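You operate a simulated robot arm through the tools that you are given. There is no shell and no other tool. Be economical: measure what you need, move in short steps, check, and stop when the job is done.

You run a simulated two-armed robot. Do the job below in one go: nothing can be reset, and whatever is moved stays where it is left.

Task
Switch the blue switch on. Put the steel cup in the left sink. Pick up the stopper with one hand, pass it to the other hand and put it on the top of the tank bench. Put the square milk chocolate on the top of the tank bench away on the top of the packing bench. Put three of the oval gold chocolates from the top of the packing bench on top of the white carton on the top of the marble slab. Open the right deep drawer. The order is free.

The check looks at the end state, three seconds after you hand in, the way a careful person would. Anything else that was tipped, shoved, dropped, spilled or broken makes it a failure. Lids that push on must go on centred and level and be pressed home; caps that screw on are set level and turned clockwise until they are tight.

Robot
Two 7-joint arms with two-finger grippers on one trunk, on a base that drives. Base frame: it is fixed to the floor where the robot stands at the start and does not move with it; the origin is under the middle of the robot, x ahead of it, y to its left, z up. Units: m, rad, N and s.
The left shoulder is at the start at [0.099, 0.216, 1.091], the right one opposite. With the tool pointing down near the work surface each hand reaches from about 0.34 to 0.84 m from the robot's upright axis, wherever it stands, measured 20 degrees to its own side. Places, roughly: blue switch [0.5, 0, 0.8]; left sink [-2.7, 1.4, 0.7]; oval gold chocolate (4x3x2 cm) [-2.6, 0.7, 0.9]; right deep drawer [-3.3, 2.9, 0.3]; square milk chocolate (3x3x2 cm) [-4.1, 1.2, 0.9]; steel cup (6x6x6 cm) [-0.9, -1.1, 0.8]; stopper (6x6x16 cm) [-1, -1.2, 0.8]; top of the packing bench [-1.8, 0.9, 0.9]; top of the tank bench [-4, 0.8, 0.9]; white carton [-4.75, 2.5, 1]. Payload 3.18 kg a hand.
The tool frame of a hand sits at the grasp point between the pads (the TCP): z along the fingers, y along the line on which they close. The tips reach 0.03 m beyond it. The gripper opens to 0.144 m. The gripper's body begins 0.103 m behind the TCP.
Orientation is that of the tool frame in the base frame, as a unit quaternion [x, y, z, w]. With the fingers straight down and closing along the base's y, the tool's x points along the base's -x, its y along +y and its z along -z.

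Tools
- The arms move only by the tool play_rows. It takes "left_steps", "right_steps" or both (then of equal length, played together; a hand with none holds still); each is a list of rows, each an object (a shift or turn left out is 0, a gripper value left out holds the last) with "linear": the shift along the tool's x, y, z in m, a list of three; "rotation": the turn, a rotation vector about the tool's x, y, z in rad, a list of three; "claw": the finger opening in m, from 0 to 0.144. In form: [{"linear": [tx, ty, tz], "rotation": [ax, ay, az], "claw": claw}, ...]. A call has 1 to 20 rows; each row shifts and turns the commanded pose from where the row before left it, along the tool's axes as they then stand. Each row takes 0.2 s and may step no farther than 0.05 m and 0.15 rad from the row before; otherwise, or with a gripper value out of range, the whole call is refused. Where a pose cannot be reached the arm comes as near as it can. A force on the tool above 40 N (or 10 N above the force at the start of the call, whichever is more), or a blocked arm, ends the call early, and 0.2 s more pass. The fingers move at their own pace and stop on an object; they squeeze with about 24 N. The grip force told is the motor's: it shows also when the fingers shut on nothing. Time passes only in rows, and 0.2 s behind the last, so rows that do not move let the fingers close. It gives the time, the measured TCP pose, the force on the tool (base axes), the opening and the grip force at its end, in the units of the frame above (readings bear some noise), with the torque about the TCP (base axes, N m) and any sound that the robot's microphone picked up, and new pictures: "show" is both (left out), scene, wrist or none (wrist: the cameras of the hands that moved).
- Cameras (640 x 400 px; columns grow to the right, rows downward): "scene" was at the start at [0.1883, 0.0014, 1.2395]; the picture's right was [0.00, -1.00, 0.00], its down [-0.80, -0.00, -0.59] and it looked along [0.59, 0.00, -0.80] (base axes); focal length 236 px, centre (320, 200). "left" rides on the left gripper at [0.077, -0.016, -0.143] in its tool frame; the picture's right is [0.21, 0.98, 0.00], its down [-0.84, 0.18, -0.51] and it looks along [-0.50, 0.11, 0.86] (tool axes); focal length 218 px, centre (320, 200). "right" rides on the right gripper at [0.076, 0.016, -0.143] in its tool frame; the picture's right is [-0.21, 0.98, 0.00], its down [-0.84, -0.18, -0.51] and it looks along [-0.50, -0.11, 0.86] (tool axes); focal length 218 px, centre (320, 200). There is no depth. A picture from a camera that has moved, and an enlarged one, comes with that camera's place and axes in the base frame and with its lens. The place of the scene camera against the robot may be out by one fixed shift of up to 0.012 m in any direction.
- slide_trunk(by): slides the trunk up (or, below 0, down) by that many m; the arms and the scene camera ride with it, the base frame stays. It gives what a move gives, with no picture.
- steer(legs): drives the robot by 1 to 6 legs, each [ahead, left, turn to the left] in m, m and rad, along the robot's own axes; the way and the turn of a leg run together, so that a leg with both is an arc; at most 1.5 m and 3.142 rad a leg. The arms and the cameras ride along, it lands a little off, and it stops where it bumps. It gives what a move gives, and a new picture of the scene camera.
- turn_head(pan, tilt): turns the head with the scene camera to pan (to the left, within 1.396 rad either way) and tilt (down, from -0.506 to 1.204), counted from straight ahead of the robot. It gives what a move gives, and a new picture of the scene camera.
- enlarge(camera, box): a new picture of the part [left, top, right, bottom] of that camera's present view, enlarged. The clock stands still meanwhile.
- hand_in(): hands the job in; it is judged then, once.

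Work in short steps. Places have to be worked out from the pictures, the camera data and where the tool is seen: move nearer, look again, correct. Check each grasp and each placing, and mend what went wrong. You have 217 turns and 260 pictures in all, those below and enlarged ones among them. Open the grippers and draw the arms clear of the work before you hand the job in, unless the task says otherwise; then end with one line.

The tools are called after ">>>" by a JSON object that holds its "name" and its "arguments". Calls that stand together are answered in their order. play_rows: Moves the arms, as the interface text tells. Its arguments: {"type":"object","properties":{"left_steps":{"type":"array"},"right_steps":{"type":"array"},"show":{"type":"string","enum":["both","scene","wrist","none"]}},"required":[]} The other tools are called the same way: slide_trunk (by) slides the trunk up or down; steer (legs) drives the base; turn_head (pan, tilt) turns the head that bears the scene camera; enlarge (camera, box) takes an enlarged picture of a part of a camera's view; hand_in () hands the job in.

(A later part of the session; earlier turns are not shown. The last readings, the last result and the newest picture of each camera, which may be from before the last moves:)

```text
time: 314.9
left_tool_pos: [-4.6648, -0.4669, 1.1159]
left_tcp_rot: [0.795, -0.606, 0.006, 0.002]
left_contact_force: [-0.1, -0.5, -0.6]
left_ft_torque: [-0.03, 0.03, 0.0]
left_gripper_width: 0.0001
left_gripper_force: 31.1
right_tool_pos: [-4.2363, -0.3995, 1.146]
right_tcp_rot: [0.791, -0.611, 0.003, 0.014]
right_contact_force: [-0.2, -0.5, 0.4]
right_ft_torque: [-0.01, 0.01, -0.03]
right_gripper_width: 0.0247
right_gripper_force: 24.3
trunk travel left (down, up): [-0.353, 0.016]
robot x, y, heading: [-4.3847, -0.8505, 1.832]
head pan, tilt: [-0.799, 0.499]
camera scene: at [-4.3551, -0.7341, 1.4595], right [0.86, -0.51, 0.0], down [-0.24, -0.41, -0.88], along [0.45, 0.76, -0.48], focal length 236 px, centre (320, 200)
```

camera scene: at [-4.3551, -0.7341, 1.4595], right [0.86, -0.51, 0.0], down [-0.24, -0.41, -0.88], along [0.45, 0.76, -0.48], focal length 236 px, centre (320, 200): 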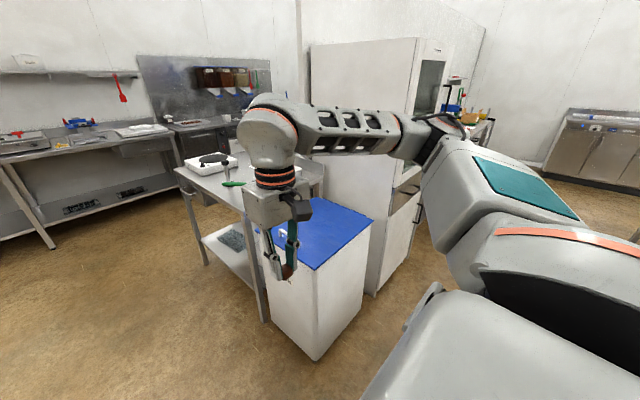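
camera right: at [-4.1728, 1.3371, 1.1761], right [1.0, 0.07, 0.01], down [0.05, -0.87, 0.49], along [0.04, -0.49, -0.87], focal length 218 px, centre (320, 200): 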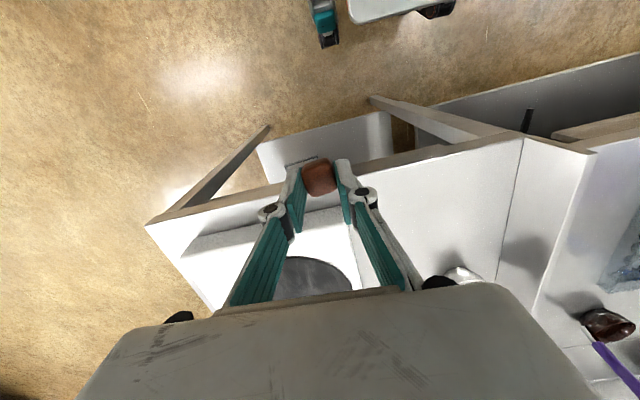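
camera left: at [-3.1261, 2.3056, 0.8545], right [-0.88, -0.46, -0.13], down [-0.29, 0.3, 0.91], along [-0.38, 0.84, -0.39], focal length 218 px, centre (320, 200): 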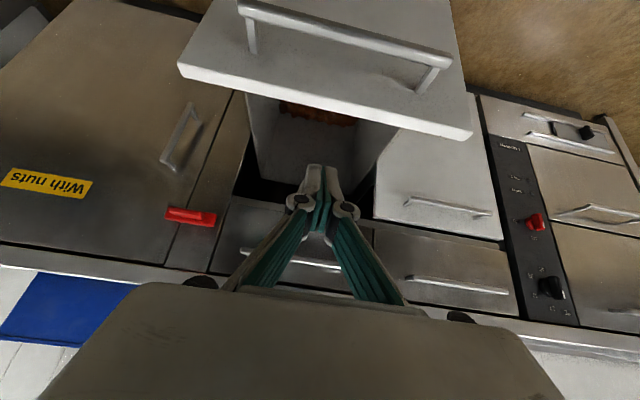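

The corridor to the right is clear in front of the bin and cabinet. I strafe right along it to the packing bench.

>>> {"name": "steer", "arguments": {"legs": [[0, -1.1, 0.04], [0, -1.2, 0]]}}

>>> {"name": "turn_head", "arguments": {"pan": 0, "tilt": 0.7}}

```text
time: 335.3
left_tool_pos: [-2.4911, 0.227, 1.1145]
left_tcp_rot: [0.818, -0.575, 0.005, 0.001]
left_contact_force: [-0.2, -0.1, 0.4]
left_ft_torque: [0.0, 0.02, -0.04]
left_gripper_width: 0.0
left_gripper_force: 30.7
right_tool_pos: [-2.0668, 0.3276, 1.1463]
right_tcp_rot: [0.813, -0.581, 0.003, 0.013]
right_contact_force: [1.0, -0.2, -0.4]
right_ft_torque: [0.0, -0.01, 0.0]
right_gripper_width: 0.0245
right_gripper_force: 24.0
trunk travel left (down, up): [-0.353, 0.016]
robot x, y, heading: [-2.188, -0.136, 1.91]
head pan, tilt: [-0.799, 0.499]
camera scene: at [-2.1596, -0.0145, 1.4595], right [0.9, -0.44, 0.0], down [-0.21, -0.43, -0.88], along [0.39, 0.79, -0.48], focal length 236 px, centre (320, 200)
```

scene: 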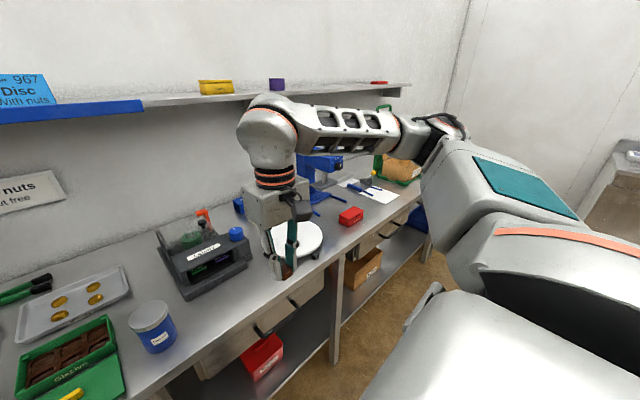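

```text
time: 336.5
left_tool_pos: [-2.4893, 0.2268, 1.115]
left_tcp_rot: [0.818, -0.575, 0.005, 0.0]
left_contact_force: [0.5, -0.6, -0.3]
left_ft_torque: [-0.01, -0.02, 0.03]
left_gripper_width: 0.0
left_gripper_force: 30.6
right_tool_pos: [-2.0668, 0.3283, 1.1459]
right_tcp_rot: [0.814, -0.58, 0.002, 0.012]
right_contact_force: [0.2, -0.1, 0.7]
right_ft_torque: [-0.02, 0.01, 0.01]
right_gripper_width: 0.0245
right_gripper_force: 23.9
trunk travel left (down, up): [-0.353, 0.016]
robot x, y, heading: [-2.1832, -0.1365, 1.912]
head pan, tilt: [0.0, 0.7]
camera scene: at [-2.2283, -0.0161, 1.4418], right [0.94, 0.33, 0.0], down [0.22, -0.61, -0.77], along [-0.26, 0.72, -0.64], focal length 236 px, centre (320, 200)
```

scene: 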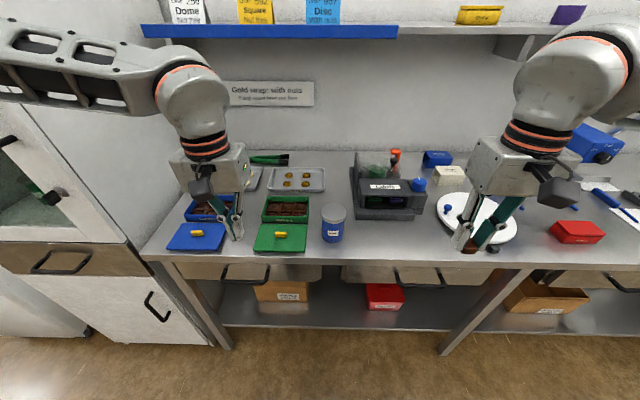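

The packing bench is in view with gold pieces on a tray. I enlarge to tell the shapes apart.

>>> {"name": "enlarge", "arguments": {"camera": "scene", "box": [150, 140, 350, 265]}}

>>> {"name": "enlarge", "arguments": {"camera": "scene", "box": [340, 135, 640, 270]}}

```text
3.20 times, centred on (250, 202) of scene
camera zoom: at [-2.2283, -0.0161, 1.4418], right [0.94, 0.33, 0.0], down [0.22, -0.61, -0.77], along [-0.26, 0.72, -0.64], focal length 754 px, centre (544, 192)
```

zoom: 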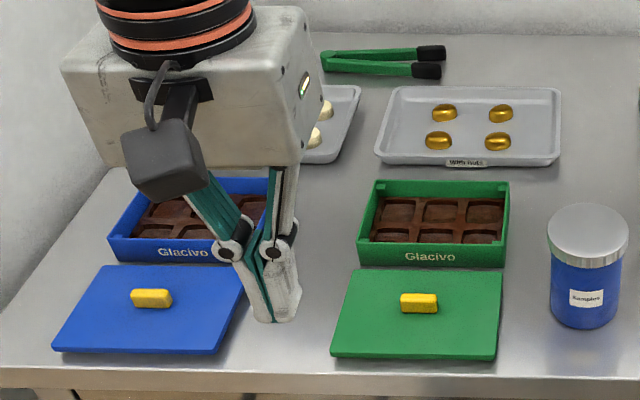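

```text
2.13 times, centred on (490, 202) of scene
camera zoom: at [-2.2283, -0.0161, 1.4418], right [0.94, 0.33, 0.0], down [0.22, -0.61, -0.77], along [-0.26, 0.72, -0.64], focal length 503 px, centre (-43, 195)
```

zoom: 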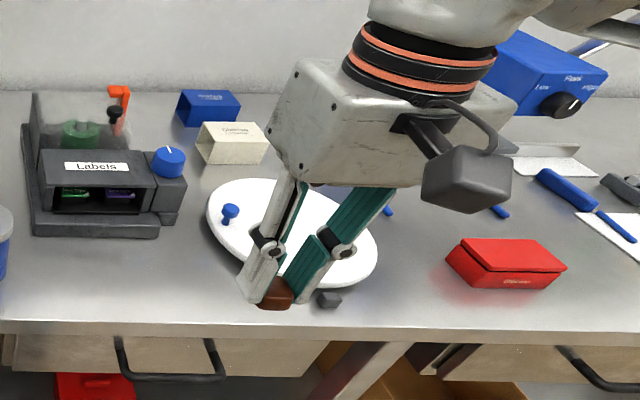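

Four gold ovals lie on the right tray. I place the milk chocolate at a free spot near the front, about (-2.18,0.50): trunk down, then reach and lower.

>>> {"name": "slide_trunk", "arguments": {"by": -0.14}}

>>> {"name": "play_rows", "arguments": {"right_steps": [{"linear": [-0.041, 0.01, 0]}, {"linear": [-0.041, 0.01, 0]}, {"linear": [-0.041, 0.01, 0]}, {"linear": [-0.04, 0.01, 0]}, {"linear": [-0.04, 0.009, 0]}, {"linear": [0, 0, 0.03]}, {"linear": [0, 0, 0.02]}, {}]}}

```text
time: 338.1
left_tool_pos: [-2.4891, 0.2266, 0.9754]
left_tcp_rot: [0.818, -0.575, 0.005, 0.001]
left_contact_force: [0.4, -0.3, -0.4]
left_ft_torque: [0.04, 0.02, 0.0]
left_gripper_width: 0.0
left_gripper_force: 30.9
right_tool_pos: [-2.0657, 0.3266, 1.0064]
right_tcp_rot: [0.814, -0.581, 0.003, 0.012]
right_contact_force: [-0.6, -0.5, -0.4]
right_ft_torque: [0.0, 0.0, -0.01]
right_gripper_width: 0.0247
right_gripper_force: 23.8
trunk travel left (down, up): [-0.213, 0.156]
robot x, y, heading: [-2.1852, -0.1351, 1.91]
head pan, tilt: [0.0, 0.7]
```

```text
time: 339.9
left_tool_pos: [-2.4905, 0.2271, 0.9759]
left_tcp_rot: [0.818, -0.575, 0.005, 0.001]
left_contact_force: [-0.3, 0.2, 0.4]
left_ft_torque: [0.02, -0.02, -0.01]
left_gripper_width: 0.0
left_gripper_force: 30.8
right_tool_pos: [-2.1781, 0.5019, 0.9532]
right_tcp_rot: [0.814, -0.581, 0.003, 0.012]
right_contact_force: [-1.2, 0.2, -0.2]
right_ft_torque: [-0.03, 0.01, -0.01]
right_gripper_width: 0.0249
right_gripper_force: 24.6
trunk travel left (down, up): [-0.213, 0.156]
robot x, y, heading: [-2.1815, -0.1301, 1.914]
head pan, tilt: [0.0, 0.7]
camera scene: at [-2.2434, 0.0264, 1.2989], right [0.94, 0.34, 0.0], down [0.22, -0.61, -0.77], along [-0.26, 0.72, -0.64], focal length 236 px, centre (320, 200)
camera right: at [-2.1676, 0.4281, 1.0975], right [-0.99, -0.12, 0.01], down [-0.1, 0.87, 0.49], along [-0.07, 0.48, -0.87], focal length 218 px, centre (320, 200)
```

scene: 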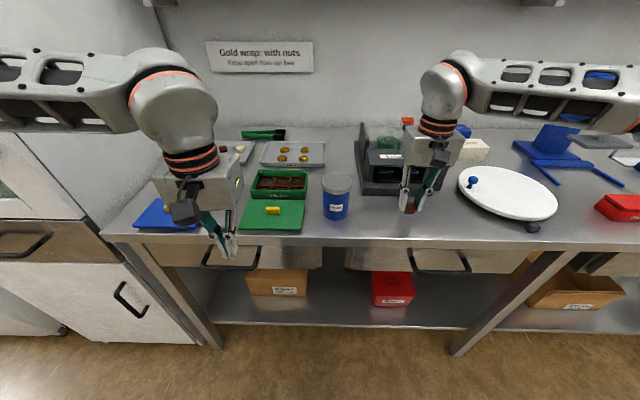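
right: 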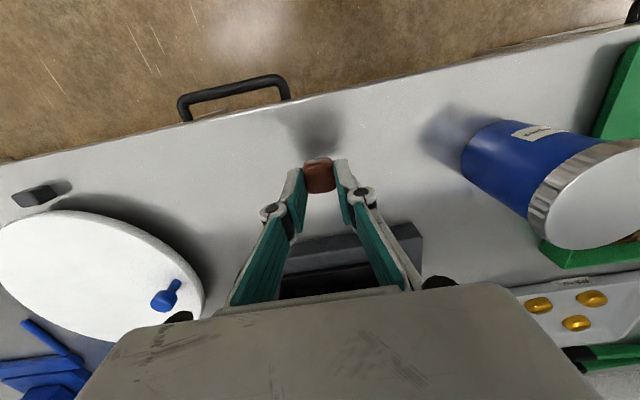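

The spot below is free. I lower until contact.

>>> {"name": "play_rows", "arguments": {"right_steps": [{"linear": [0, 0, 0.015]}, {"linear": [0, 0, 0.01]}, {"linear": [0, 0, 0.005]}, {}], "show": "wrist"}}

```text
time: 340.9
left_tool_pos: [-2.4911, 0.2278, 0.9763]
left_tcp_rot: [0.818, -0.575, 0.005, 0.001]
left_contact_force: [-0.2, -0.2, 0.6]
left_ft_torque: [0.01, 0.01, -0.02]
left_gripper_width: 0.0
left_gripper_force: 30.8
right_tool_pos: [-2.1807, 0.5023, 0.922]
right_tcp_rot: [0.814, -0.581, 0.002, 0.012]
right_contact_force: [0.1, 0.3, 0.0]
right_ft_torque: [0.02, -0.02, -0.02]
right_gripper_width: 0.025
right_gripper_force: 23.8
trunk travel left (down, up): [-0.213, 0.156]
robot x, y, heading: [-2.1851, -0.1344, 1.913]
head pan, tilt: [0.0, 0.7]
camera right: at [-2.1688, 0.428, 1.0658], right [-0.99, -0.12, 0.01], down [-0.1, 0.87, 0.49], along [-0.07, 0.48, -0.87], focal length 218 px, centre (320, 200)
```

right: 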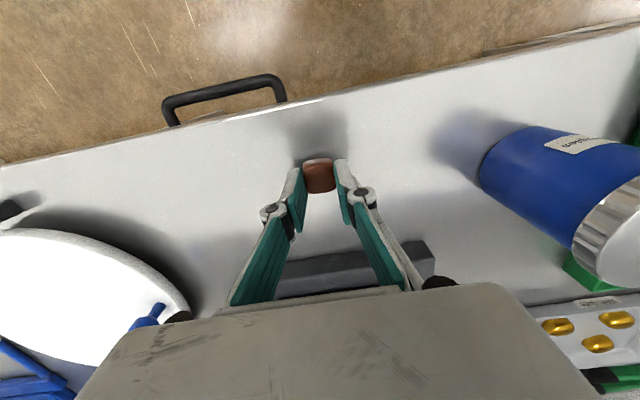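

>>> {"name": "play_rows", "arguments": {"right_steps": [{"linear": [0, 0, 0.004]}, {"linear": [0, 0, 0.004]}, {"linear": [0, 0, 0.004]}, {"linear": [0, 0, 0.004]}, {}], "show": "none"}}

```text
time: 342.1
left_tool_pos: [-2.4885, 0.2266, 0.976]
left_tcp_rot: [0.818, -0.575, 0.005, 0.001]
left_contact_force: [0.4, 0.8, 0.5]
left_ft_torque: [-0.03, -0.04, -0.02]
left_gripper_width: 0.0
left_gripper_force: 30.6
right_tool_pos: [-2.1805, 0.5015, 0.9092]
right_tcp_rot: [0.814, -0.581, -0.002, 0.011]
right_contact_force: [3.6, 6.2, 25.6]
right_ft_torque: [0.19, -0.21, 0.02]
right_gripper_width: 0.025
right_gripper_force: 24.1
trunk travel left (down, up): [-0.213, 0.156]
robot x, y, heading: [-2.1837, -0.1341, 1.911]
head pan, tilt: [0.0, 0.7]
```

Contact at TCP z 0.909. I ease off 2 mm, open and raise.

>>> {"name": "play_rows", "arguments": {"right_steps": [{"linear": [0, 0, -0.003]}, {"claw": 0.05}, {}, {"linear": [0, 0, -0.03]}, {"linear": [0, 0, -0.04]}, {"linear": [0, 0, -0.04]}, {}], "show": "wrist"}}

```text
time: 343.7
left_tool_pos: [-2.4901, 0.2276, 0.9748]
left_tcp_rot: [0.818, -0.575, 0.006, 0.001]
left_contact_force: [0.2, 0.7, -0.1]
left_ft_torque: [0.0, 0.03, 0.0]
left_gripper_width: 0.0001
left_gripper_force: 30.6
right_tool_pos: [-2.1802, 0.5029, 1.0189]
right_tcp_rot: [0.814, -0.581, 0.004, 0.012]
right_contact_force: [-0.3, 0.5, -0.8]
right_ft_torque: [-0.04, -0.02, 0.0]
right_gripper_width: 0.0499
right_gripper_force: 0.1
trunk travel left (down, up): [-0.213, 0.156]
robot x, y, heading: [-2.1814, -0.1342, 1.911]
head pan, tilt: [0.0, 0.7]
camera right: at [-2.1697, 0.4289, 1.1643], right [-0.99, -0.12, 0.01], down [-0.1, 0.87, 0.49], along [-0.07, 0.48, -0.87], focal length 218 px, centre (320, 200)
```

right: 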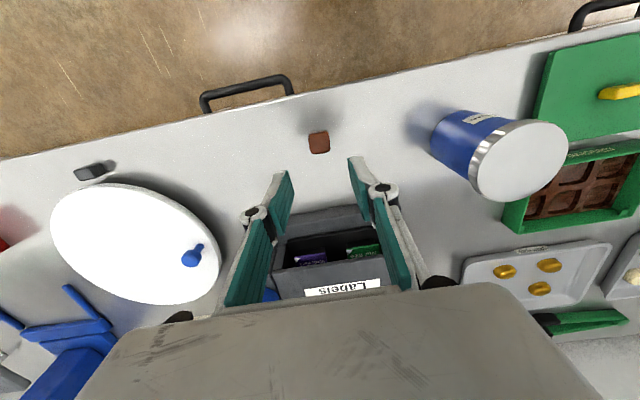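

The milk chocolate rests on the packing bench. The golds sit at about (-2.535,0.68), (-2.603,0.655), (-2.625,0.715) and (-2.556,0.738). I pull the right hand back, then move closer for the left hand.

>>> {"name": "play_rows", "arguments": {"right_steps": [{"linear": [0.04, 0, -0.02]}, {"linear": [0.04, 0, -0.02]}, {"linear": [0.04, 0, 0]}, {"linear": [0.04, 0, 0]}, {"linear": [0.04, 0, 0]}], "left_steps": [{"linear": [0, 0, -0.03], "claw": 0.056}, {"linear": [0, 0, -0.03]}, {}, {}, {}], "show": "none"}}

>>> {"name": "steer", "arguments": {"legs": [[0.2, 0, -0.04]]}}

>>> {"name": "enlarge", "arguments": {"camera": "left", "box": [0, 0, 640, 400]}}

```text
time: 344.9
left_tool_pos: [-2.4881, 0.2306, 1.0369]
left_tcp_rot: [0.818, -0.575, 0.006, 0.001]
left_contact_force: [0.6, 0.3, -0.4]
left_ft_torque: [0.04, 0.01, 0.04]
left_gripper_width: 0.056
left_gripper_force: 0.1
right_tool_pos: [-2.112, 0.3143, 1.0637]
right_tcp_rot: [0.814, -0.58, 0.003, 0.013]
right_contact_force: [0.3, -0.4, 0.3]
right_ft_torque: [0.05, 0.03, -0.01]
right_gripper_width: 0.0497
right_gripper_force: 0.0
trunk travel left (down, up): [-0.213, 0.156]
robot x, y, heading: [-2.1821, -0.1329, 1.916]
head pan, tilt: [0.0, 0.7]
```

```text
time: 346.5
left_tool_pos: [-2.5364, 0.4354, 1.0369]
left_tcp_rot: [0.807, -0.591, 0.006, 0.001]
left_contact_force: [0.2, 1.0, -1.1]
left_ft_torque: [-0.03, 0.04, 0.0]
left_gripper_width: 0.0559
left_gripper_force: 0.0
right_tool_pos: [-2.1578, 0.5024, 1.0619]
right_tcp_rot: [0.802, -0.597, 0.003, 0.012]
right_contact_force: [-0.4, 1.3, 0.1]
right_ft_torque: [-0.04, 0.0, 0.0]
right_gripper_width: 0.0499
right_gripper_force: 0.1
trunk travel left (down, up): [-0.213, 0.156]
robot x, y, heading: [-2.2453, 0.0546, 1.872]
head pan, tilt: [0.0, 0.7]
camera scene: at [-2.3007, 0.2196, 1.2987], right [0.95, 0.3, 0.0], down [0.19, -0.62, -0.76], along [-0.23, 0.73, -0.64], focal length 236 px, centre (320, 200)
```

scene: 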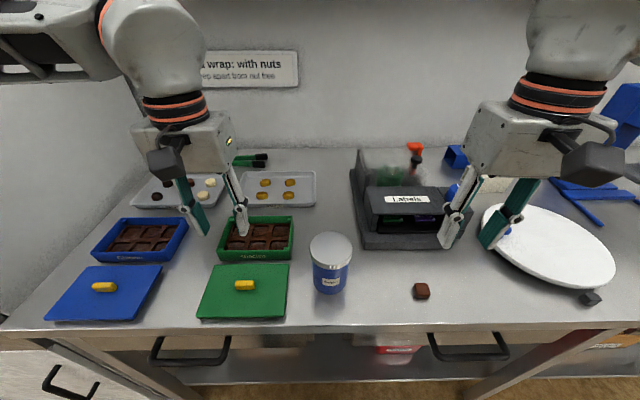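

```text
1.00 times, centred on (320, 200) of left (not enlarged: the box is as wide or as high as the picture)
camera zoom: at [-2.4998, 0.3682, 1.1818], right [-0.87, -0.49, 0.0], down [-0.43, 0.75, 0.5], along [-0.24, 0.43, -0.87], focal length 218 px, centre (320, 200)
```

zoom: 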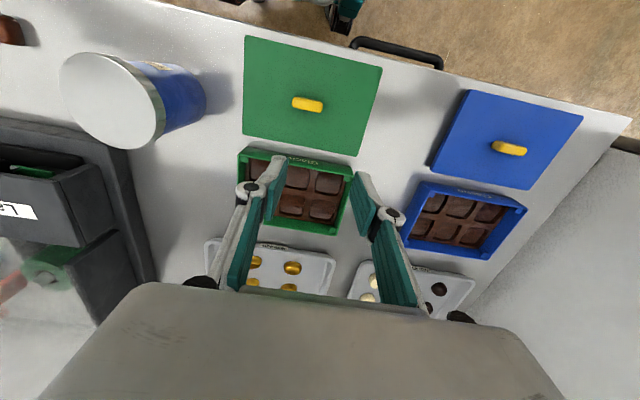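

The golds are confirmed. I move the left hand over the near-left gold at (-2.604,0.658) and lower partway.

>>> {"name": "play_rows", "arguments": {"left_steps": [{"linear": [-0.039, 0, 0]}, {"linear": [-0.039, 0, 0]}, {"linear": [-0.039, 0, 0]}, {"linear": [-0.039, 0, 0]}, {"linear": [-0.039, -0.001, 0]}, {"linear": [-0.038, -0.001, 0]}, {"linear": [0, 0, 0.035]}, {"linear": [0, 0, 0.035]}, {}], "show": "wrist"}}

```text
time: 348.5
left_tool_pos: [-2.5991, 0.6392, 0.9661]
left_tcp_rot: [0.806, -0.592, 0.005, 0.001]
left_contact_force: [-0.4, 0.1, -0.2]
left_ft_torque: [0.0, 0.02, 0.01]
left_gripper_width: 0.0559
left_gripper_force: 0.1
left hand out of reach, approached as far as the arm can: row 6
right_tool_pos: [-2.1588, 0.5015, 1.0626]
right_tcp_rot: [0.802, -0.597, 0.002, 0.013]
right_contact_force: [-0.2, 0.5, 0.0]
right_ft_torque: [0.01, 0.0, -0.03]
right_gripper_width: 0.0499
right_gripper_force: 0.1
trunk travel left (down, up): [-0.213, 0.156]
robot x, y, heading: [-2.2513, 0.0535, 1.874]
head pan, tilt: [0.0, 0.7]
camera left: at [-2.5617, 0.5723, 1.111], right [-0.87, -0.49, 0.0], down [-0.43, 0.75, 0.5], along [-0.24, 0.43, -0.87], focal length 218 px, centre (320, 200)
```

left: 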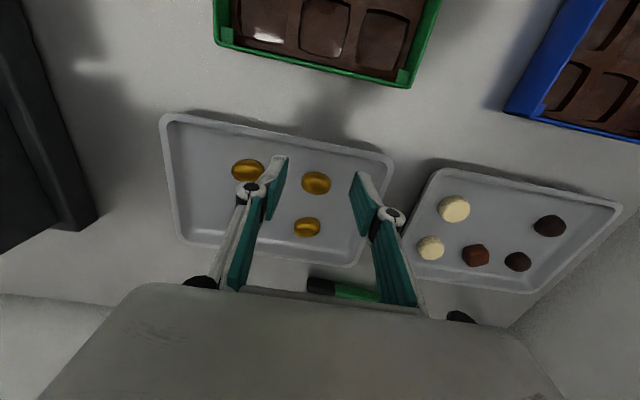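

The gold is 2.4 cm further ahead. I drive 2.5 cm forward, lower and grip.

>>> {"name": "steer", "arguments": {"legs": [[0.025, 0, 0]]}}

>>> {"name": "play_rows", "arguments": {"left_steps": [{"linear": [0, 0, 0.02]}, {"linear": [0, 0, 0.015]}, {}], "show": "wrist"}}

```text
time: 349.3
left_tool_pos: [-2.6075, 0.6632, 0.9652]
left_tcp_rot: [0.807, -0.591, 0.007, 0.001]
left_contact_force: [1.1, 0.3, -0.3]
left_ft_torque: [-0.03, 0.0, 0.01]
left_gripper_width: 0.0558
left_gripper_force: 0.1
right_tool_pos: [-2.1657, 0.5262, 1.0632]
right_tcp_rot: [0.803, -0.596, 0.002, 0.012]
right_contact_force: [-0.2, 0.2, -1.1]
right_ft_torque: [-0.06, 0.01, 0.02]
right_gripper_width: 0.0501
right_gripper_force: 0.1
trunk travel left (down, up): [-0.213, 0.156]
robot x, y, heading: [-2.2585, 0.0776, 1.871]
head pan, tilt: [0.0, 0.7]
camera scene: at [-2.3078, 0.2428, 1.2988], right [0.95, 0.3, 0.0], down [0.19, -0.62, -0.76], along [-0.23, 0.73, -0.64], focal length 236 px, centre (320, 200)
```

scene: 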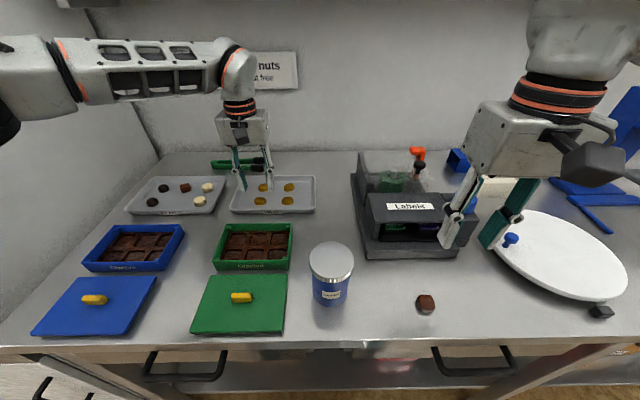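

```text
time: 350.1
left_tool_pos: [-2.6041, 0.663, 0.9291]
left_tcp_rot: [0.807, -0.591, 0.006, 0.001]
left_contact_force: [-1.0, 0.0, 0.1]
left_ft_torque: [0.0, -0.03, -0.03]
left_gripper_width: 0.0561
left_gripper_force: 0.1
right_tool_pos: [-2.164, 0.5252, 1.0624]
right_tcp_rot: [0.802, -0.597, 0.003, 0.013]
right_contact_force: [-0.4, 0.6, 1.2]
right_ft_torque: [-0.01, 0.05, 0.01]
right_gripper_width: 0.0502
right_gripper_force: 0.0
trunk travel left (down, up): [-0.213, 0.156]
robot x, y, heading: [-2.2541, 0.0803, 1.877]
head pan, tilt: [0.0, 0.7]
camera left: at [-2.5672, 0.5964, 1.0746], right [-0.87, -0.49, 0.0], down [-0.43, 0.75, 0.5], along [-0.24, 0.43, -0.87], focal length 218 px, centre (320, 200)
```

left: 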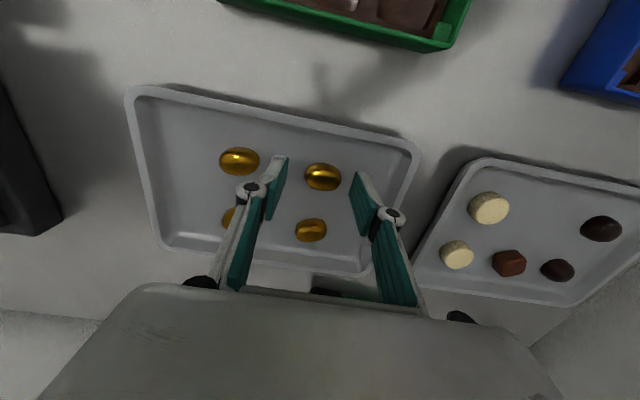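

The gold is centred between the fingers. I lower 1.3 cm and close.

>>> {"name": "play_rows", "arguments": {"left_steps": [{"linear": [-0.001, 0.001, 0.008]}, {"linear": [0, 0, 0.005]}, {"claw": 0}, {}, {}, {"linear": [0, 0, -0.03]}, {"linear": [0, 0, -0.04]}, {}], "show": "wrist"}}

```text
time: 351.9
left_tool_pos: [-2.6083, 0.664, 0.9872]
left_tcp_rot: [0.807, -0.591, 0.007, 0.001]
left_contact_force: [0.2, 0.6, 0.6]
left_ft_torque: [-0.01, 0.01, 0.02]
left_gripper_width: 0.0311
left_gripper_force: 23.4
right_tool_pos: [-2.1655, 0.5262, 1.0626]
right_tcp_rot: [0.802, -0.597, 0.002, 0.013]
right_contact_force: [0.6, -0.2, 0.0]
right_ft_torque: [0.0, 0.02, 0.02]
right_gripper_width: 0.0499
right_gripper_force: 0.0
trunk travel left (down, up): [-0.213, 0.156]
robot x, y, heading: [-2.2559, 0.0775, 1.874]
head pan, tilt: [0.0, 0.7]
camera left: at [-2.5707, 0.5975, 1.132], right [-0.87, -0.49, 0.0], down [-0.43, 0.75, 0.5], along [-0.24, 0.43, -0.87], focal length 218 px, centre (320, 200)
```

left: 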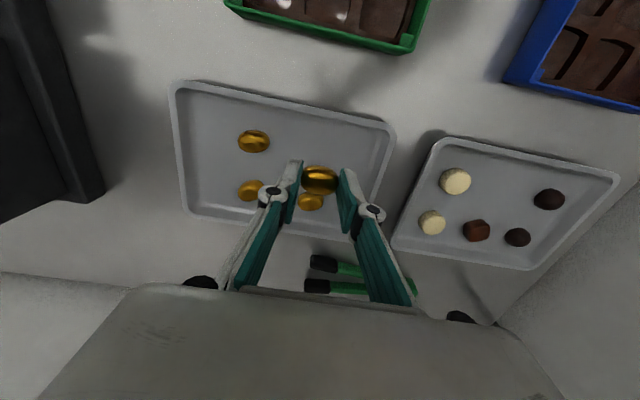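

The gold is gripped and lifted. I retract the left hand and bring the right hand, raised, across toward the gold at (-2.541,0.681).

>>> {"name": "play_rows", "arguments": {"left_steps": [{"linear": [0.035, 0, -0.03]}, {"linear": [0.04, 0, -0.025]}, {"linear": [0.045, 0.01, 0]}, {"linear": [0.045, 0.01, 0]}, {"linear": [0.045, 0.01, 0]}, {"linear": [0.04, 0.01, 0]}, {}, {}, {}, {}, {}, {}, {}, {}], "right_steps": [{"linear": [0, 0, -0.04], "claw": 0.056}, {}, {}, {}, {}, {"linear": [-0.025, 0.04, 0]}, {"linear": [-0.025, 0.04, 0]}, {"linear": [-0.025, 0.04, 0]}, {"linear": [-0.025, 0.04, 0]}, {"linear": [-0.025, 0.04, 0]}, {"linear": [-0.025, 0.04, 0]}, {"linear": [-0.025, 0.04, 0]}, {"linear": [-0.005, 0.025, 0]}, {}], "show": "both"}}

```text
time: 355.1
left_tool_pos: [-2.5694, 0.4135, 1.0446]
left_tcp_rot: [0.806, -0.591, 0.005, 0.001]
left_contact_force: [0.2, 0.1, -0.6]
left_ft_torque: [0.03, 0.06, 0.0]
left_gripper_width: 0.0312
left_gripper_force: 24.2
right_tool_pos: [-2.4894, 0.6344, 1.1256]
right_tcp_rot: [0.788, -0.615, -0.014, 0.035]
right_contact_force: [0.5, 0.8, 0.0]
right_ft_torque: [0.0, 0.0, 0.02]
right_gripper_width: 0.0555
right_gripper_force: 0.0
trunk travel left (down, up): [-0.213, 0.156]
robot x, y, heading: [-2.251, 0.0798, 1.873]
head pan, tilt: [0.0, 0.7]
stopped in row 14 (right hand): the arm was blocked; the commanded pose is now the measured one
camera scene: at [-2.3067, 0.2423, 1.2988], right [0.95, 0.3, 0.0], down [0.19, -0.62, -0.76], along [-0.23, 0.73, -0.64], focal length 236 px, centre (320, 200)
camera right: at [-2.478, 0.5614, 1.2701], right [-1.0, -0.04, 0.07], down [0.0, 0.88, 0.48], along [-0.08, 0.47, -0.88], focal length 218 px, centre (320, 200)
camera left: at [-2.5328, 0.3474, 1.1899], right [-0.87, -0.49, 0.0], down [-0.43, 0.75, 0.5], along [-0.24, 0.43, -0.87], focal length 218 px, centre (320, 200)
```

scene: 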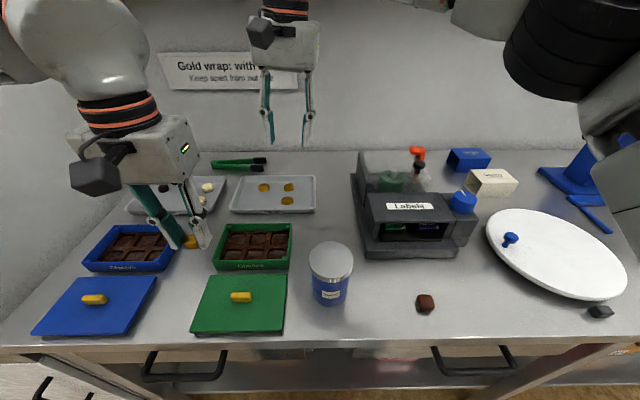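
right: 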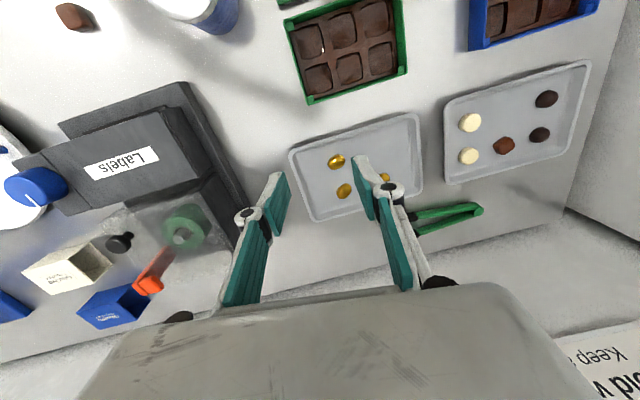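
left: 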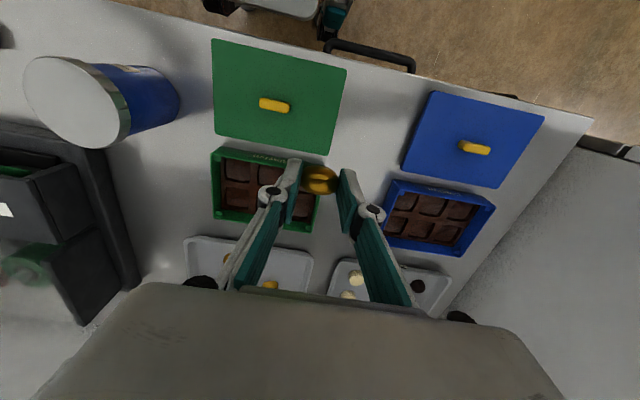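

The right arm was blocked, most likely against the shelf above. I pull back slightly, level the hand, and go lower before continuing.

>>> {"name": "play_rows", "arguments": {"right_steps": [{"linear": [0.03, 0, 0]}, {"linear": [0.02, 0.02, 0.0], "rotation": [0.072, -0.021, 0]}, {"linear": [0, 0.03, 0.02]}, {"linear": [0, 0.005, 0.04]}, {"linear": [0, 0, 0.04]}, {}], "show": "both"}}

```text
time: 356.4
left_tool_pos: [-2.5702, 0.4139, 1.0428]
left_tcp_rot: [0.806, -0.591, 0.007, 0.002]
left_contact_force: [0.1, -0.2, -0.4]
left_ft_torque: [0.03, 0.01, -0.02]
left_gripper_width: 0.0311
left_gripper_force: 23.9
right_tool_pos: [-2.5555, 0.5416, 1.1017]
right_tcp_rot: [0.801, -0.593, -0.041, 0.072]
right_contact_force: [0.3, -0.2, -0.3]
right_ft_torque: [-0.05, 0.04, 0.01]
right_gripper_width: 0.056
right_gripper_force: 0.0
trunk travel left (down, up): [-0.213, 0.156]
robot x, y, heading: [-2.2523, 0.0775, 1.872]
head pan, tilt: [0.0, 0.7]
stopped in row 6 (right hand): the arm was blocked; the commanded pose is now the measured one
camera scene: at [-2.3069, 0.2429, 1.2986], right [0.95, 0.3, 0.0], down [0.19, -0.62, -0.76], along [-0.23, 0.73, -0.64], focal length 236 px, centre (320, 200)
camera right: at [-2.5282, 0.4736, 1.2461], right [-0.98, -0.08, 0.16], down [0.0, 0.89, 0.45], along [-0.18, 0.45, -0.88], focal length 218 px, centre (320, 200)
```

scene: 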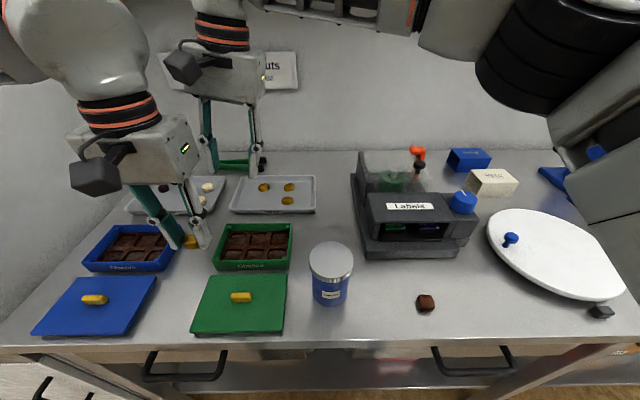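
right: 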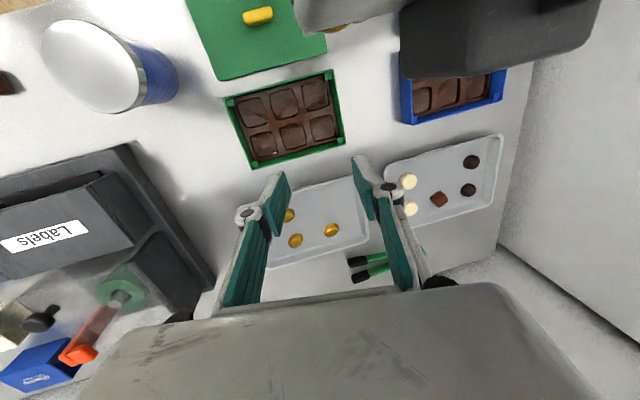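

The right hand ran into the left one. I move it forward and away to the right again, levelling it. After that I'll shift the base left instead.

>>> {"name": "play_rows", "arguments": {"right_steps": [{"linear": [-0.03, -0.02, 0]}, {"linear": [-0.02, -0.04, 0]}, {"linear": [0, -0.045, 0], "rotation": [0.08, -0.01, 0]}, {"linear": [0, -0.045, 0], "rotation": [0.08, -0.01, 0]}, {"linear": [0, -0.045, 0]}, {"linear": [0, -0.045, 0]}, {"linear": [0.02, -0.045, 0]}, {"linear": [0.03, -0.035, 0]}, {"linear": [0.04, -0.03, 0]}, {"linear": [0.04, -0.02, 0]}, {"linear": [0.03, 0, 0]}, {}], "show": "scene"}}

```text
time: 358.9
left_tool_pos: [-2.5705, 0.4124, 1.0449]
left_tcp_rot: [0.806, -0.591, 0.005, 0.0]
left_contact_force: [0.7, -0.3, 0.6]
left_ft_torque: [0.0, 0.0, -0.03]
left_gripper_width: 0.0313
left_gripper_force: 23.7
right_tool_pos: [-2.1708, 0.5395, 1.0783]
right_tcp_rot: [0.805, -0.593, -0.001, 0.0]
right_contact_force: [0.1, -0.1, 0.6]
right_ft_torque: [-0.02, -0.02, -0.03]
right_gripper_width: 0.0561
right_gripper_force: 0.1
trunk travel left (down, up): [-0.213, 0.156]
robot x, y, heading: [-2.2538, 0.0799, 1.872]
head pan, tilt: [0.0, 0.7]
camera scene: at [-2.3079, 0.2421, 1.2987], right [0.95, 0.3, 0.0], down [0.19, -0.62, -0.76], along [-0.23, 0.73, -0.64], focal length 236 px, centre (320, 200)
```

scene: 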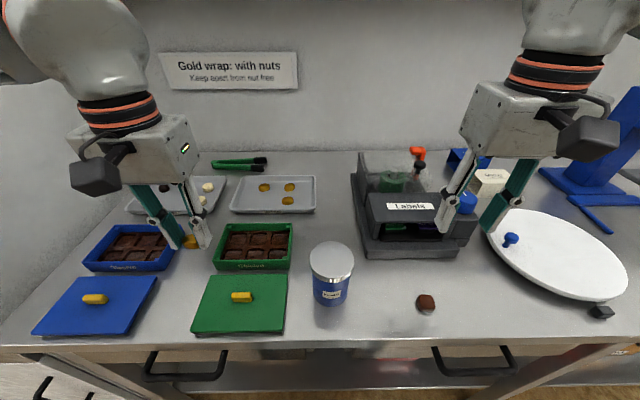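

Nothing was disturbed. I tuck the left hand in a little, then strafe the base left 0.22 m for the right hand.

>>> {"name": "play_rows", "arguments": {"left_steps": [{"linear": [0.03, -0.04, -0.02]}, {"linear": [0.015, -0.02, -0.02]}, {}], "show": "none"}}

>>> {"name": "steer", "arguments": {"legs": [[0, 0.22, 0]]}}

>>> {"name": "play_rows", "arguments": {"right_steps": [{"linear": [-0.03, 0, 0]}, {"linear": [-0.03, 0, 0]}, {"linear": [-0.03, 0, 0]}, {}], "show": "wrist"}}

```text
refused: row 1 steps farther than a row can; nothing moved
```

```text
time: 360.3
left_tool_pos: [-2.5902, 0.3956, 1.044]
left_tcp_rot: [0.797, -0.604, 0.004, 0.014]
left_contact_force: [-0.7, 0.5, -0.3]
left_ft_torque: [0.05, 0.0, -0.03]
left_gripper_width: 0.0311
left_gripper_force: 23.8
right_tool_pos: [-2.196, 0.5198, 1.08]
right_tcp_rot: [0.801, -0.598, -0.008, 0.003]
right_contact_force: [-0.8, -0.4, 0.3]
right_ft_torque: [0.0, 0.01, -0.02]
right_gripper_width: 0.056
right_gripper_force: 0.0
trunk travel left (down, up): [-0.213, 0.156]
robot x, y, heading: [-2.3027, 0.0609, 1.86]
head pan, tilt: [0.0, 0.7]
stopped in leg 1: the robot was blocked; the commanded pose is now the measured one
camera scene: at [-2.3327, 0.2214, 1.3007], right [0.96, 0.29, -0.02], down [0.17, -0.62, -0.77], along [-0.23, 0.73, -0.64], focal length 236 px, centre (320, 200)
```

scene: 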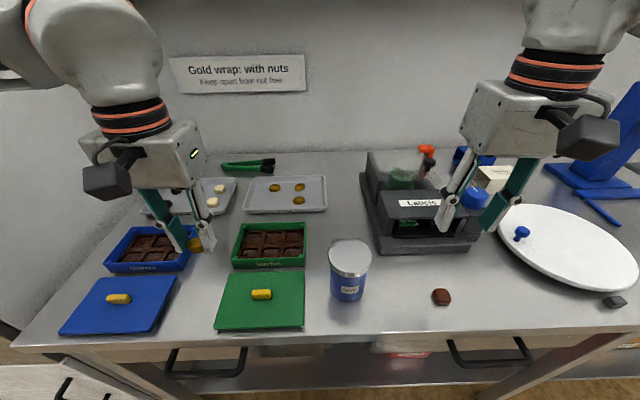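

```text
time: 361.3
left_tool_pos: [-2.5928, 0.3978, 1.0434]
left_tcp_rot: [0.798, -0.603, 0.003, 0.016]
left_contact_force: [0.3, -0.3, -0.4]
left_ft_torque: [-0.01, 0.03, 0.01]
left_gripper_width: 0.0314
left_gripper_force: 23.5
right_tool_pos: [-2.224, 0.61, 1.0796]
right_tcp_rot: [0.802, -0.597, -0.008, 0.006]
right_contact_force: [-0.2, 0.1, 1.0]
right_ft_torque: [-0.02, 0.03, 0.02]
right_gripper_width: 0.0557
right_gripper_force: 0.1
trunk travel left (down, up): [-0.213, 0.156]
robot x, y, heading: [-2.302, 0.0613, 1.861]
head pan, tilt: [0.0, 0.7]
camera right: at [-2.2141, 0.532, 1.2219], right [-1.0, -0.08, 0.02], down [-0.06, 0.86, 0.51], along [-0.06, 0.51, -0.86], focal length 218 px, centre (320, 200)
```

right: 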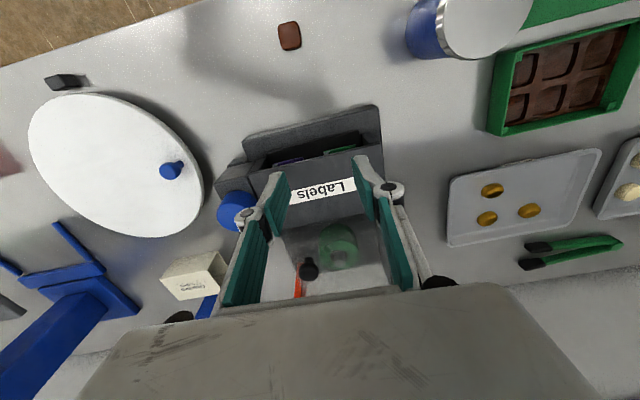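

The strafe got blocked at the left, probably the left elbow against the cabinet. I return right, and instead I'll set this gold down at a free spot (-2.40,0.585) for the right hand to take.

>>> {"name": "play_rows", "arguments": {"right_steps": [{"linear": [0.04, 0, -0.02]}, {"linear": [0.04, 0, 0]}, {"linear": [0.02, 0, 0]}, {}], "show": "none"}}

>>> {"name": "steer", "arguments": {"legs": [[0, -0.07, 0.01]]}}

```text
time: 362.3
left_tool_pos: [-2.5924, 0.3964, 1.0437]
left_tcp_rot: [0.798, -0.602, 0.002, 0.016]
left_contact_force: [0.6, -0.5, -0.1]
left_ft_torque: [0.06, 0.02, -0.01]
left_gripper_width: 0.0313
left_gripper_force: 24.2
right_tool_pos: [-2.1935, 0.5111, 1.099]
right_tcp_rot: [0.802, -0.597, -0.008, 0.006]
right_contact_force: [-0.5, -0.6, -0.6]
right_ft_torque: [0.0, -0.02, -0.01]
right_gripper_width: 0.0559
right_gripper_force: 0.1
trunk travel left (down, up): [-0.213, 0.156]
robot x, y, heading: [-2.3031, 0.0616, 1.87]
head pan, tilt: [0.0, 0.7]
```

```text
time: 363.6
left_tool_pos: [-2.5484, 0.4144, 1.0391]
left_tcp_rot: [0.802, -0.597, 0.011, 0.009]
left_contact_force: [-0.2, 0.0, 0.1]
left_ft_torque: [-0.02, -0.01, 0.02]
left_gripper_width: 0.0312
left_gripper_force: 24.0
right_tool_pos: [-2.1504, 0.534, 1.1009]
right_tcp_rot: [0.805, -0.594, -0.001, 0.001]
right_contact_force: [0.0, 0.4, -0.4]
right_ft_torque: [0.01, 0.01, 0.02]
right_gripper_width: 0.056
right_gripper_force: 0.2
trunk travel left (down, up): [-0.213, 0.156]
robot x, y, heading: [-2.2402, 0.0796, 1.874]
head pan, tilt: [0.0, 0.7]
camera scene: at [-2.2905, 0.2441, 1.2989], right [0.95, 0.3, 0.0], down [0.19, -0.61, -0.77], along [-0.23, 0.73, -0.64], focal length 236 px, centre (320, 200)
```

scene: 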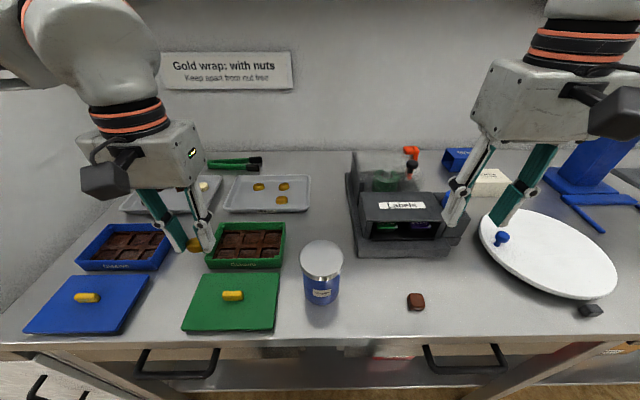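

Moving the left hand to (-2.40,0.585) and lowering.

>>> {"name": "play_rows", "arguments": {"left_steps": [{"linear": [-0.024, -0.038, 0]}, {"linear": [-0.024, -0.038, 0]}, {"linear": [-0.024, -0.038, 0]}, {"linear": [-0.024, -0.038, 0]}, {"linear": [-0.025, -0.039, 0]}, {"linear": [0, 0, 0.04]}, {"linear": [0, 0, 0.04]}, {"linear": [0, 0, 0.03]}, {"linear": [0, 0, 0.008]}, {}], "show": "wrist"}}

```text
time: 365.8
left_tool_pos: [-2.4003, 0.5834, 0.9166]
left_tcp_rot: [0.802, -0.597, 0.011, 0.008]
left_contact_force: [-0.4, -0.3, 0.5]
left_ft_torque: [-0.04, 0.02, -0.03]
left_gripper_width: 0.0309
left_gripper_force: 24.1
right_tool_pos: [-2.1507, 0.535, 1.1009]
right_tcp_rot: [0.805, -0.594, 0.0, -0.001]
right_contact_force: [-0.4, 0.0, -0.6]
right_ft_torque: [0.02, 0.02, 0.0]
right_gripper_width: 0.0561
right_gripper_force: 0.1
trunk travel left (down, up): [-0.213, 0.156]
robot x, y, heading: [-2.2413, 0.079, 1.875]
head pan, tilt: [0.0, 0.7]
camera left: at [-2.3638, 0.5191, 1.0631], right [-0.88, -0.48, 0.01], down [-0.42, 0.77, 0.48], along [-0.24, 0.42, -0.87], focal length 218 px, centre (320, 200)
```

left: 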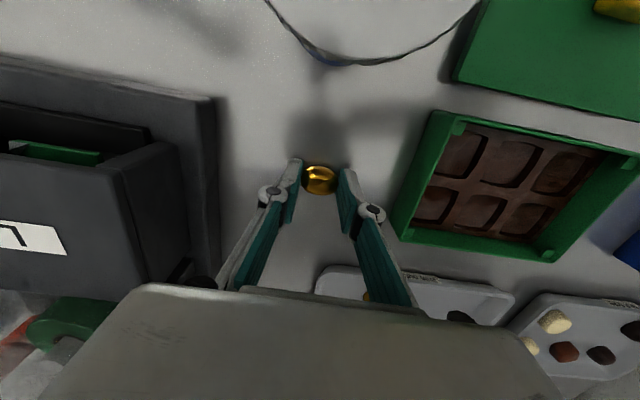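

Free spot. I lower the last millimetres, release, and go up.

>>> {"name": "play_rows", "arguments": {"left_steps": [{"linear": [0, 0, 0.003]}, {"linear": [0, 0, 0.003]}, {"claw": 0.056}, {}, {"linear": [0, 0, -0.03]}, {"linear": [0, 0, -0.04]}, {"linear": [0, 0, -0.04]}, {}], "show": "wrist"}}

```text
time: 367.6
left_tool_pos: [-2.4007, 0.5861, 1.024]
left_tcp_rot: [0.802, -0.597, 0.011, 0.008]
left_contact_force: [0.1, 0.5, 0.2]
left_ft_torque: [-0.05, -0.02, 0.0]
left_gripper_width: 0.0562
left_gripper_force: 0.0
right_tool_pos: [-2.1518, 0.5345, 1.1016]
right_tcp_rot: [0.805, -0.594, -0.001, -0.001]
right_contact_force: [-0.2, 0.4, 0.0]
right_ft_torque: [-0.04, -0.02, -0.01]
right_gripper_width: 0.0562
right_gripper_force: 0.1
trunk travel left (down, up): [-0.213, 0.156]
robot x, y, heading: [-2.2396, 0.0815, 1.875]
head pan, tilt: [0.0, 0.7]
camera left: at [-2.3651, 0.5216, 1.1702], right [-0.88, -0.48, 0.01], down [-0.42, 0.77, 0.48], along [-0.24, 0.42, -0.88], focal length 218 px, centre (320, 200)
```

left: 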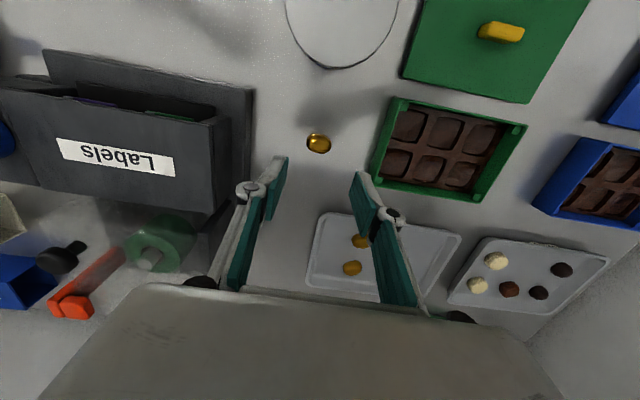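

The gold now waits at (-2.399,0.585). I move the left hand to the gold at (-2.537,0.686).

>>> {"name": "play_rows", "arguments": {"left_steps": [{"linear": [-0.034, 0.0255, 0]}, {"linear": [-0.034, 0.0255, 0]}, {"linear": [-0.034, 0.0255, 0]}, {"linear": [-0.033, 0.0255, 0]}, {"linear": [0, 0, 0.045]}, {"linear": [0, 0, 0.045]}, {}], "show": "wrist"}}

```text
time: 369.2
left_tool_pos: [-2.5393, 0.682, 0.9311]
left_tcp_rot: [0.802, -0.597, 0.011, 0.007]
left_contact_force: [-1.5, -0.8, 0.4]
left_ft_torque: [0.03, 0.0, 0.01]
left_gripper_width: 0.056
left_gripper_force: 0.0
right_tool_pos: [-2.1496, 0.5331, 1.1011]
right_tcp_rot: [0.805, -0.593, -0.001, 0.0]
right_contact_force: [0.7, -0.2, 1.0]
right_ft_torque: [0.0, 0.02, 0.01]
right_gripper_width: 0.0557
right_gripper_force: 0.0
trunk travel left (down, up): [-0.213, 0.156]
robot x, y, heading: [-2.2362, 0.0786, 1.873]
head pan, tilt: [0.0, 0.7]
camera left: at [-2.5024, 0.6181, 1.077], right [-0.88, -0.48, 0.01], down [-0.42, 0.77, 0.48], along [-0.24, 0.42, -0.87], focal length 218 px, centre (320, 200)
```

left: 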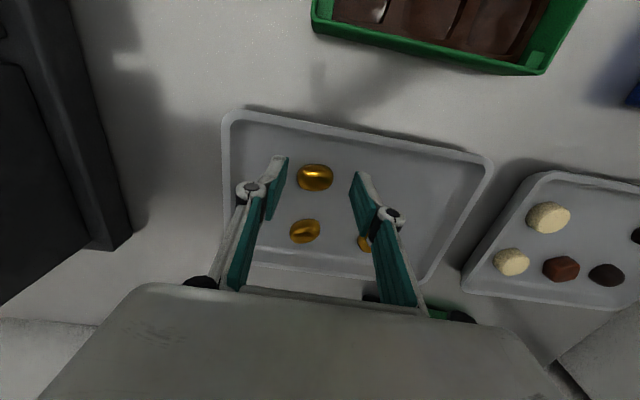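

Well aligned; a few millimetres' correction, lower and grip.

>>> {"name": "play_rows", "arguments": {"left_steps": [{"linear": [-0.005, -0.003, 0.008]}, {"linear": [0, 0, 0.007]}, {"claw": 0}, {}, {}, {"linear": [0, 0, -0.03]}, {"linear": [0, 0, -0.04]}, {"linear": [0.03, 0, -0.03]}, {"linear": [0.04, 0.01, -0.02]}, {"linear": [0.045, 0.015, 0]}, {"linear": [0.045, 0.015, 0]}, {"linear": [0.045, 0.015, 0]}, {"linear": [0.04, 0.01, 0]}, {}], "show": "wrist"}}

```text
time: 372.2
left_tool_pos: [-2.5282, 0.4346, 1.0429]
left_tcp_rot: [0.802, -0.597, 0.01, 0.009]
left_contact_force: [0.9, 0.3, 0.1]
left_ft_torque: [-0.03, 0.02, -0.03]
left_gripper_width: 0.0309
left_gripper_force: 24.1
right_tool_pos: [-2.1505, 0.5349, 1.1005]
right_tcp_rot: [0.805, -0.594, -0.001, 0.001]
right_contact_force: [-0.3, 0.6, -0.1]
right_ft_torque: [-0.05, 0.04, -0.02]
right_gripper_width: 0.0561
right_gripper_force: 0.1
trunk travel left (down, up): [-0.213, 0.156]
robot x, y, heading: [-2.2328, 0.0844, 1.872]
head pan, tilt: [0.0, 0.7]
camera left: at [-2.4911, 0.3703, 1.1879], right [-0.88, -0.48, 0.01], down [-0.42, 0.77, 0.48], along [-0.24, 0.42, -0.88], focal length 218 px, centre (320, 200)
```

left: 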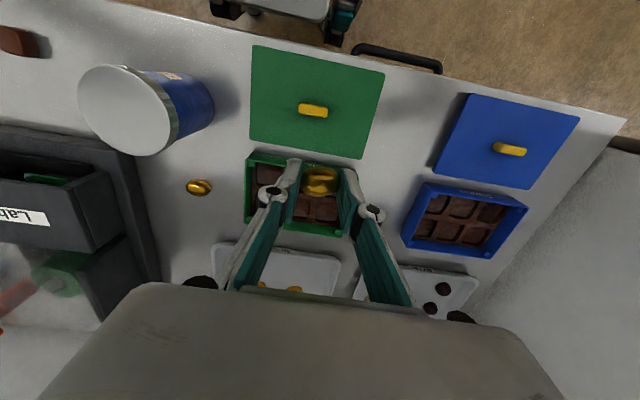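

Left holds its gold. The right hand now goes to the waiting gold at (-2.399,0.585).

>>> {"name": "play_rows", "arguments": {"left_steps": [{"linear": [0.02, 0.03, -0.02]}, {"linear": [0.02, 0.01, 0]}, {}, {}, {}, {}, {}, {}, {}, {}, {}, {}, {}, {}], "right_steps": [{}, {"linear": [0, 0.037, 0]}, {"linear": [0, 0.037, 0]}, {"linear": [0, 0.037, 0]}, {"linear": [0, 0.037, 0]}, {"linear": [0, 0.037, 0]}, {"linear": [0, 0.037, 0]}, {"linear": [-0.03, 0, 0]}, {"linear": [-0.03, 0, 0]}, {"linear": [-0.03, 0, 0]}, {"linear": [-0.03, 0, 0]}, {"linear": [0, 0, 0.045]}, {"linear": [0, 0, 0.045]}, {}], "show": "wrist"}}

```text
time: 375.2
left_tool_pos: [-2.5527, 0.386, 1.059]
left_tcp_rot: [0.802, -0.597, 0.01, 0.008]
left_contact_force: [-0.1, -0.9, 0.3]
left_ft_torque: [0.04, -0.01, 0.03]
left_gripper_width: 0.0308
left_gripper_force: 23.4
right_tool_pos: [-2.3966, 0.5851, 1.0115]
right_tcp_rot: [0.805, -0.593, -0.002, 0.0]
right_contact_force: [0.2, -0.4, -0.2]
right_ft_torque: [0.01, 0.0, 0.0]
right_gripper_width: 0.0559
right_gripper_force: 0.0
trunk travel left (down, up): [-0.213, 0.156]
robot x, y, heading: [-2.2344, 0.0772, 1.876]
head pan, tilt: [0.0, 0.7]
camera right: at [-2.3903, 0.5063, 1.1538], right [-1.0, -0.09, 0.0], down [-0.08, 0.86, 0.51], along [-0.05, 0.51, -0.86], focal length 218 px, centre (320, 200)
camera left: at [-2.5168, 0.3207, 1.2057], right [-0.88, -0.48, 0.01], down [-0.42, 0.77, 0.48], along [-0.24, 0.42, -0.87], focal length 218 px, centre (320, 200)
```

right: 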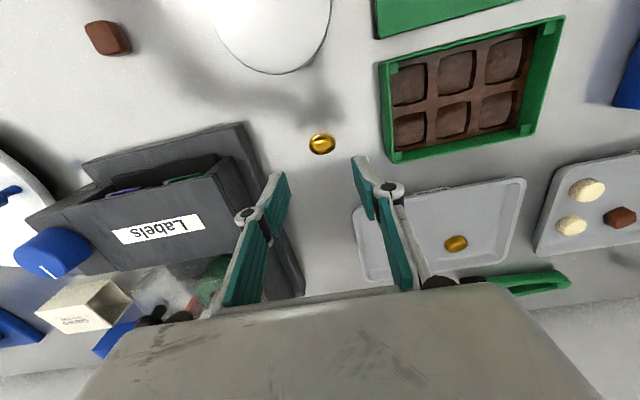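
left: 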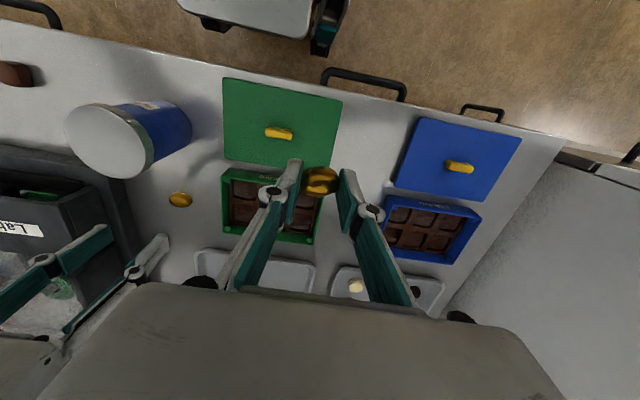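

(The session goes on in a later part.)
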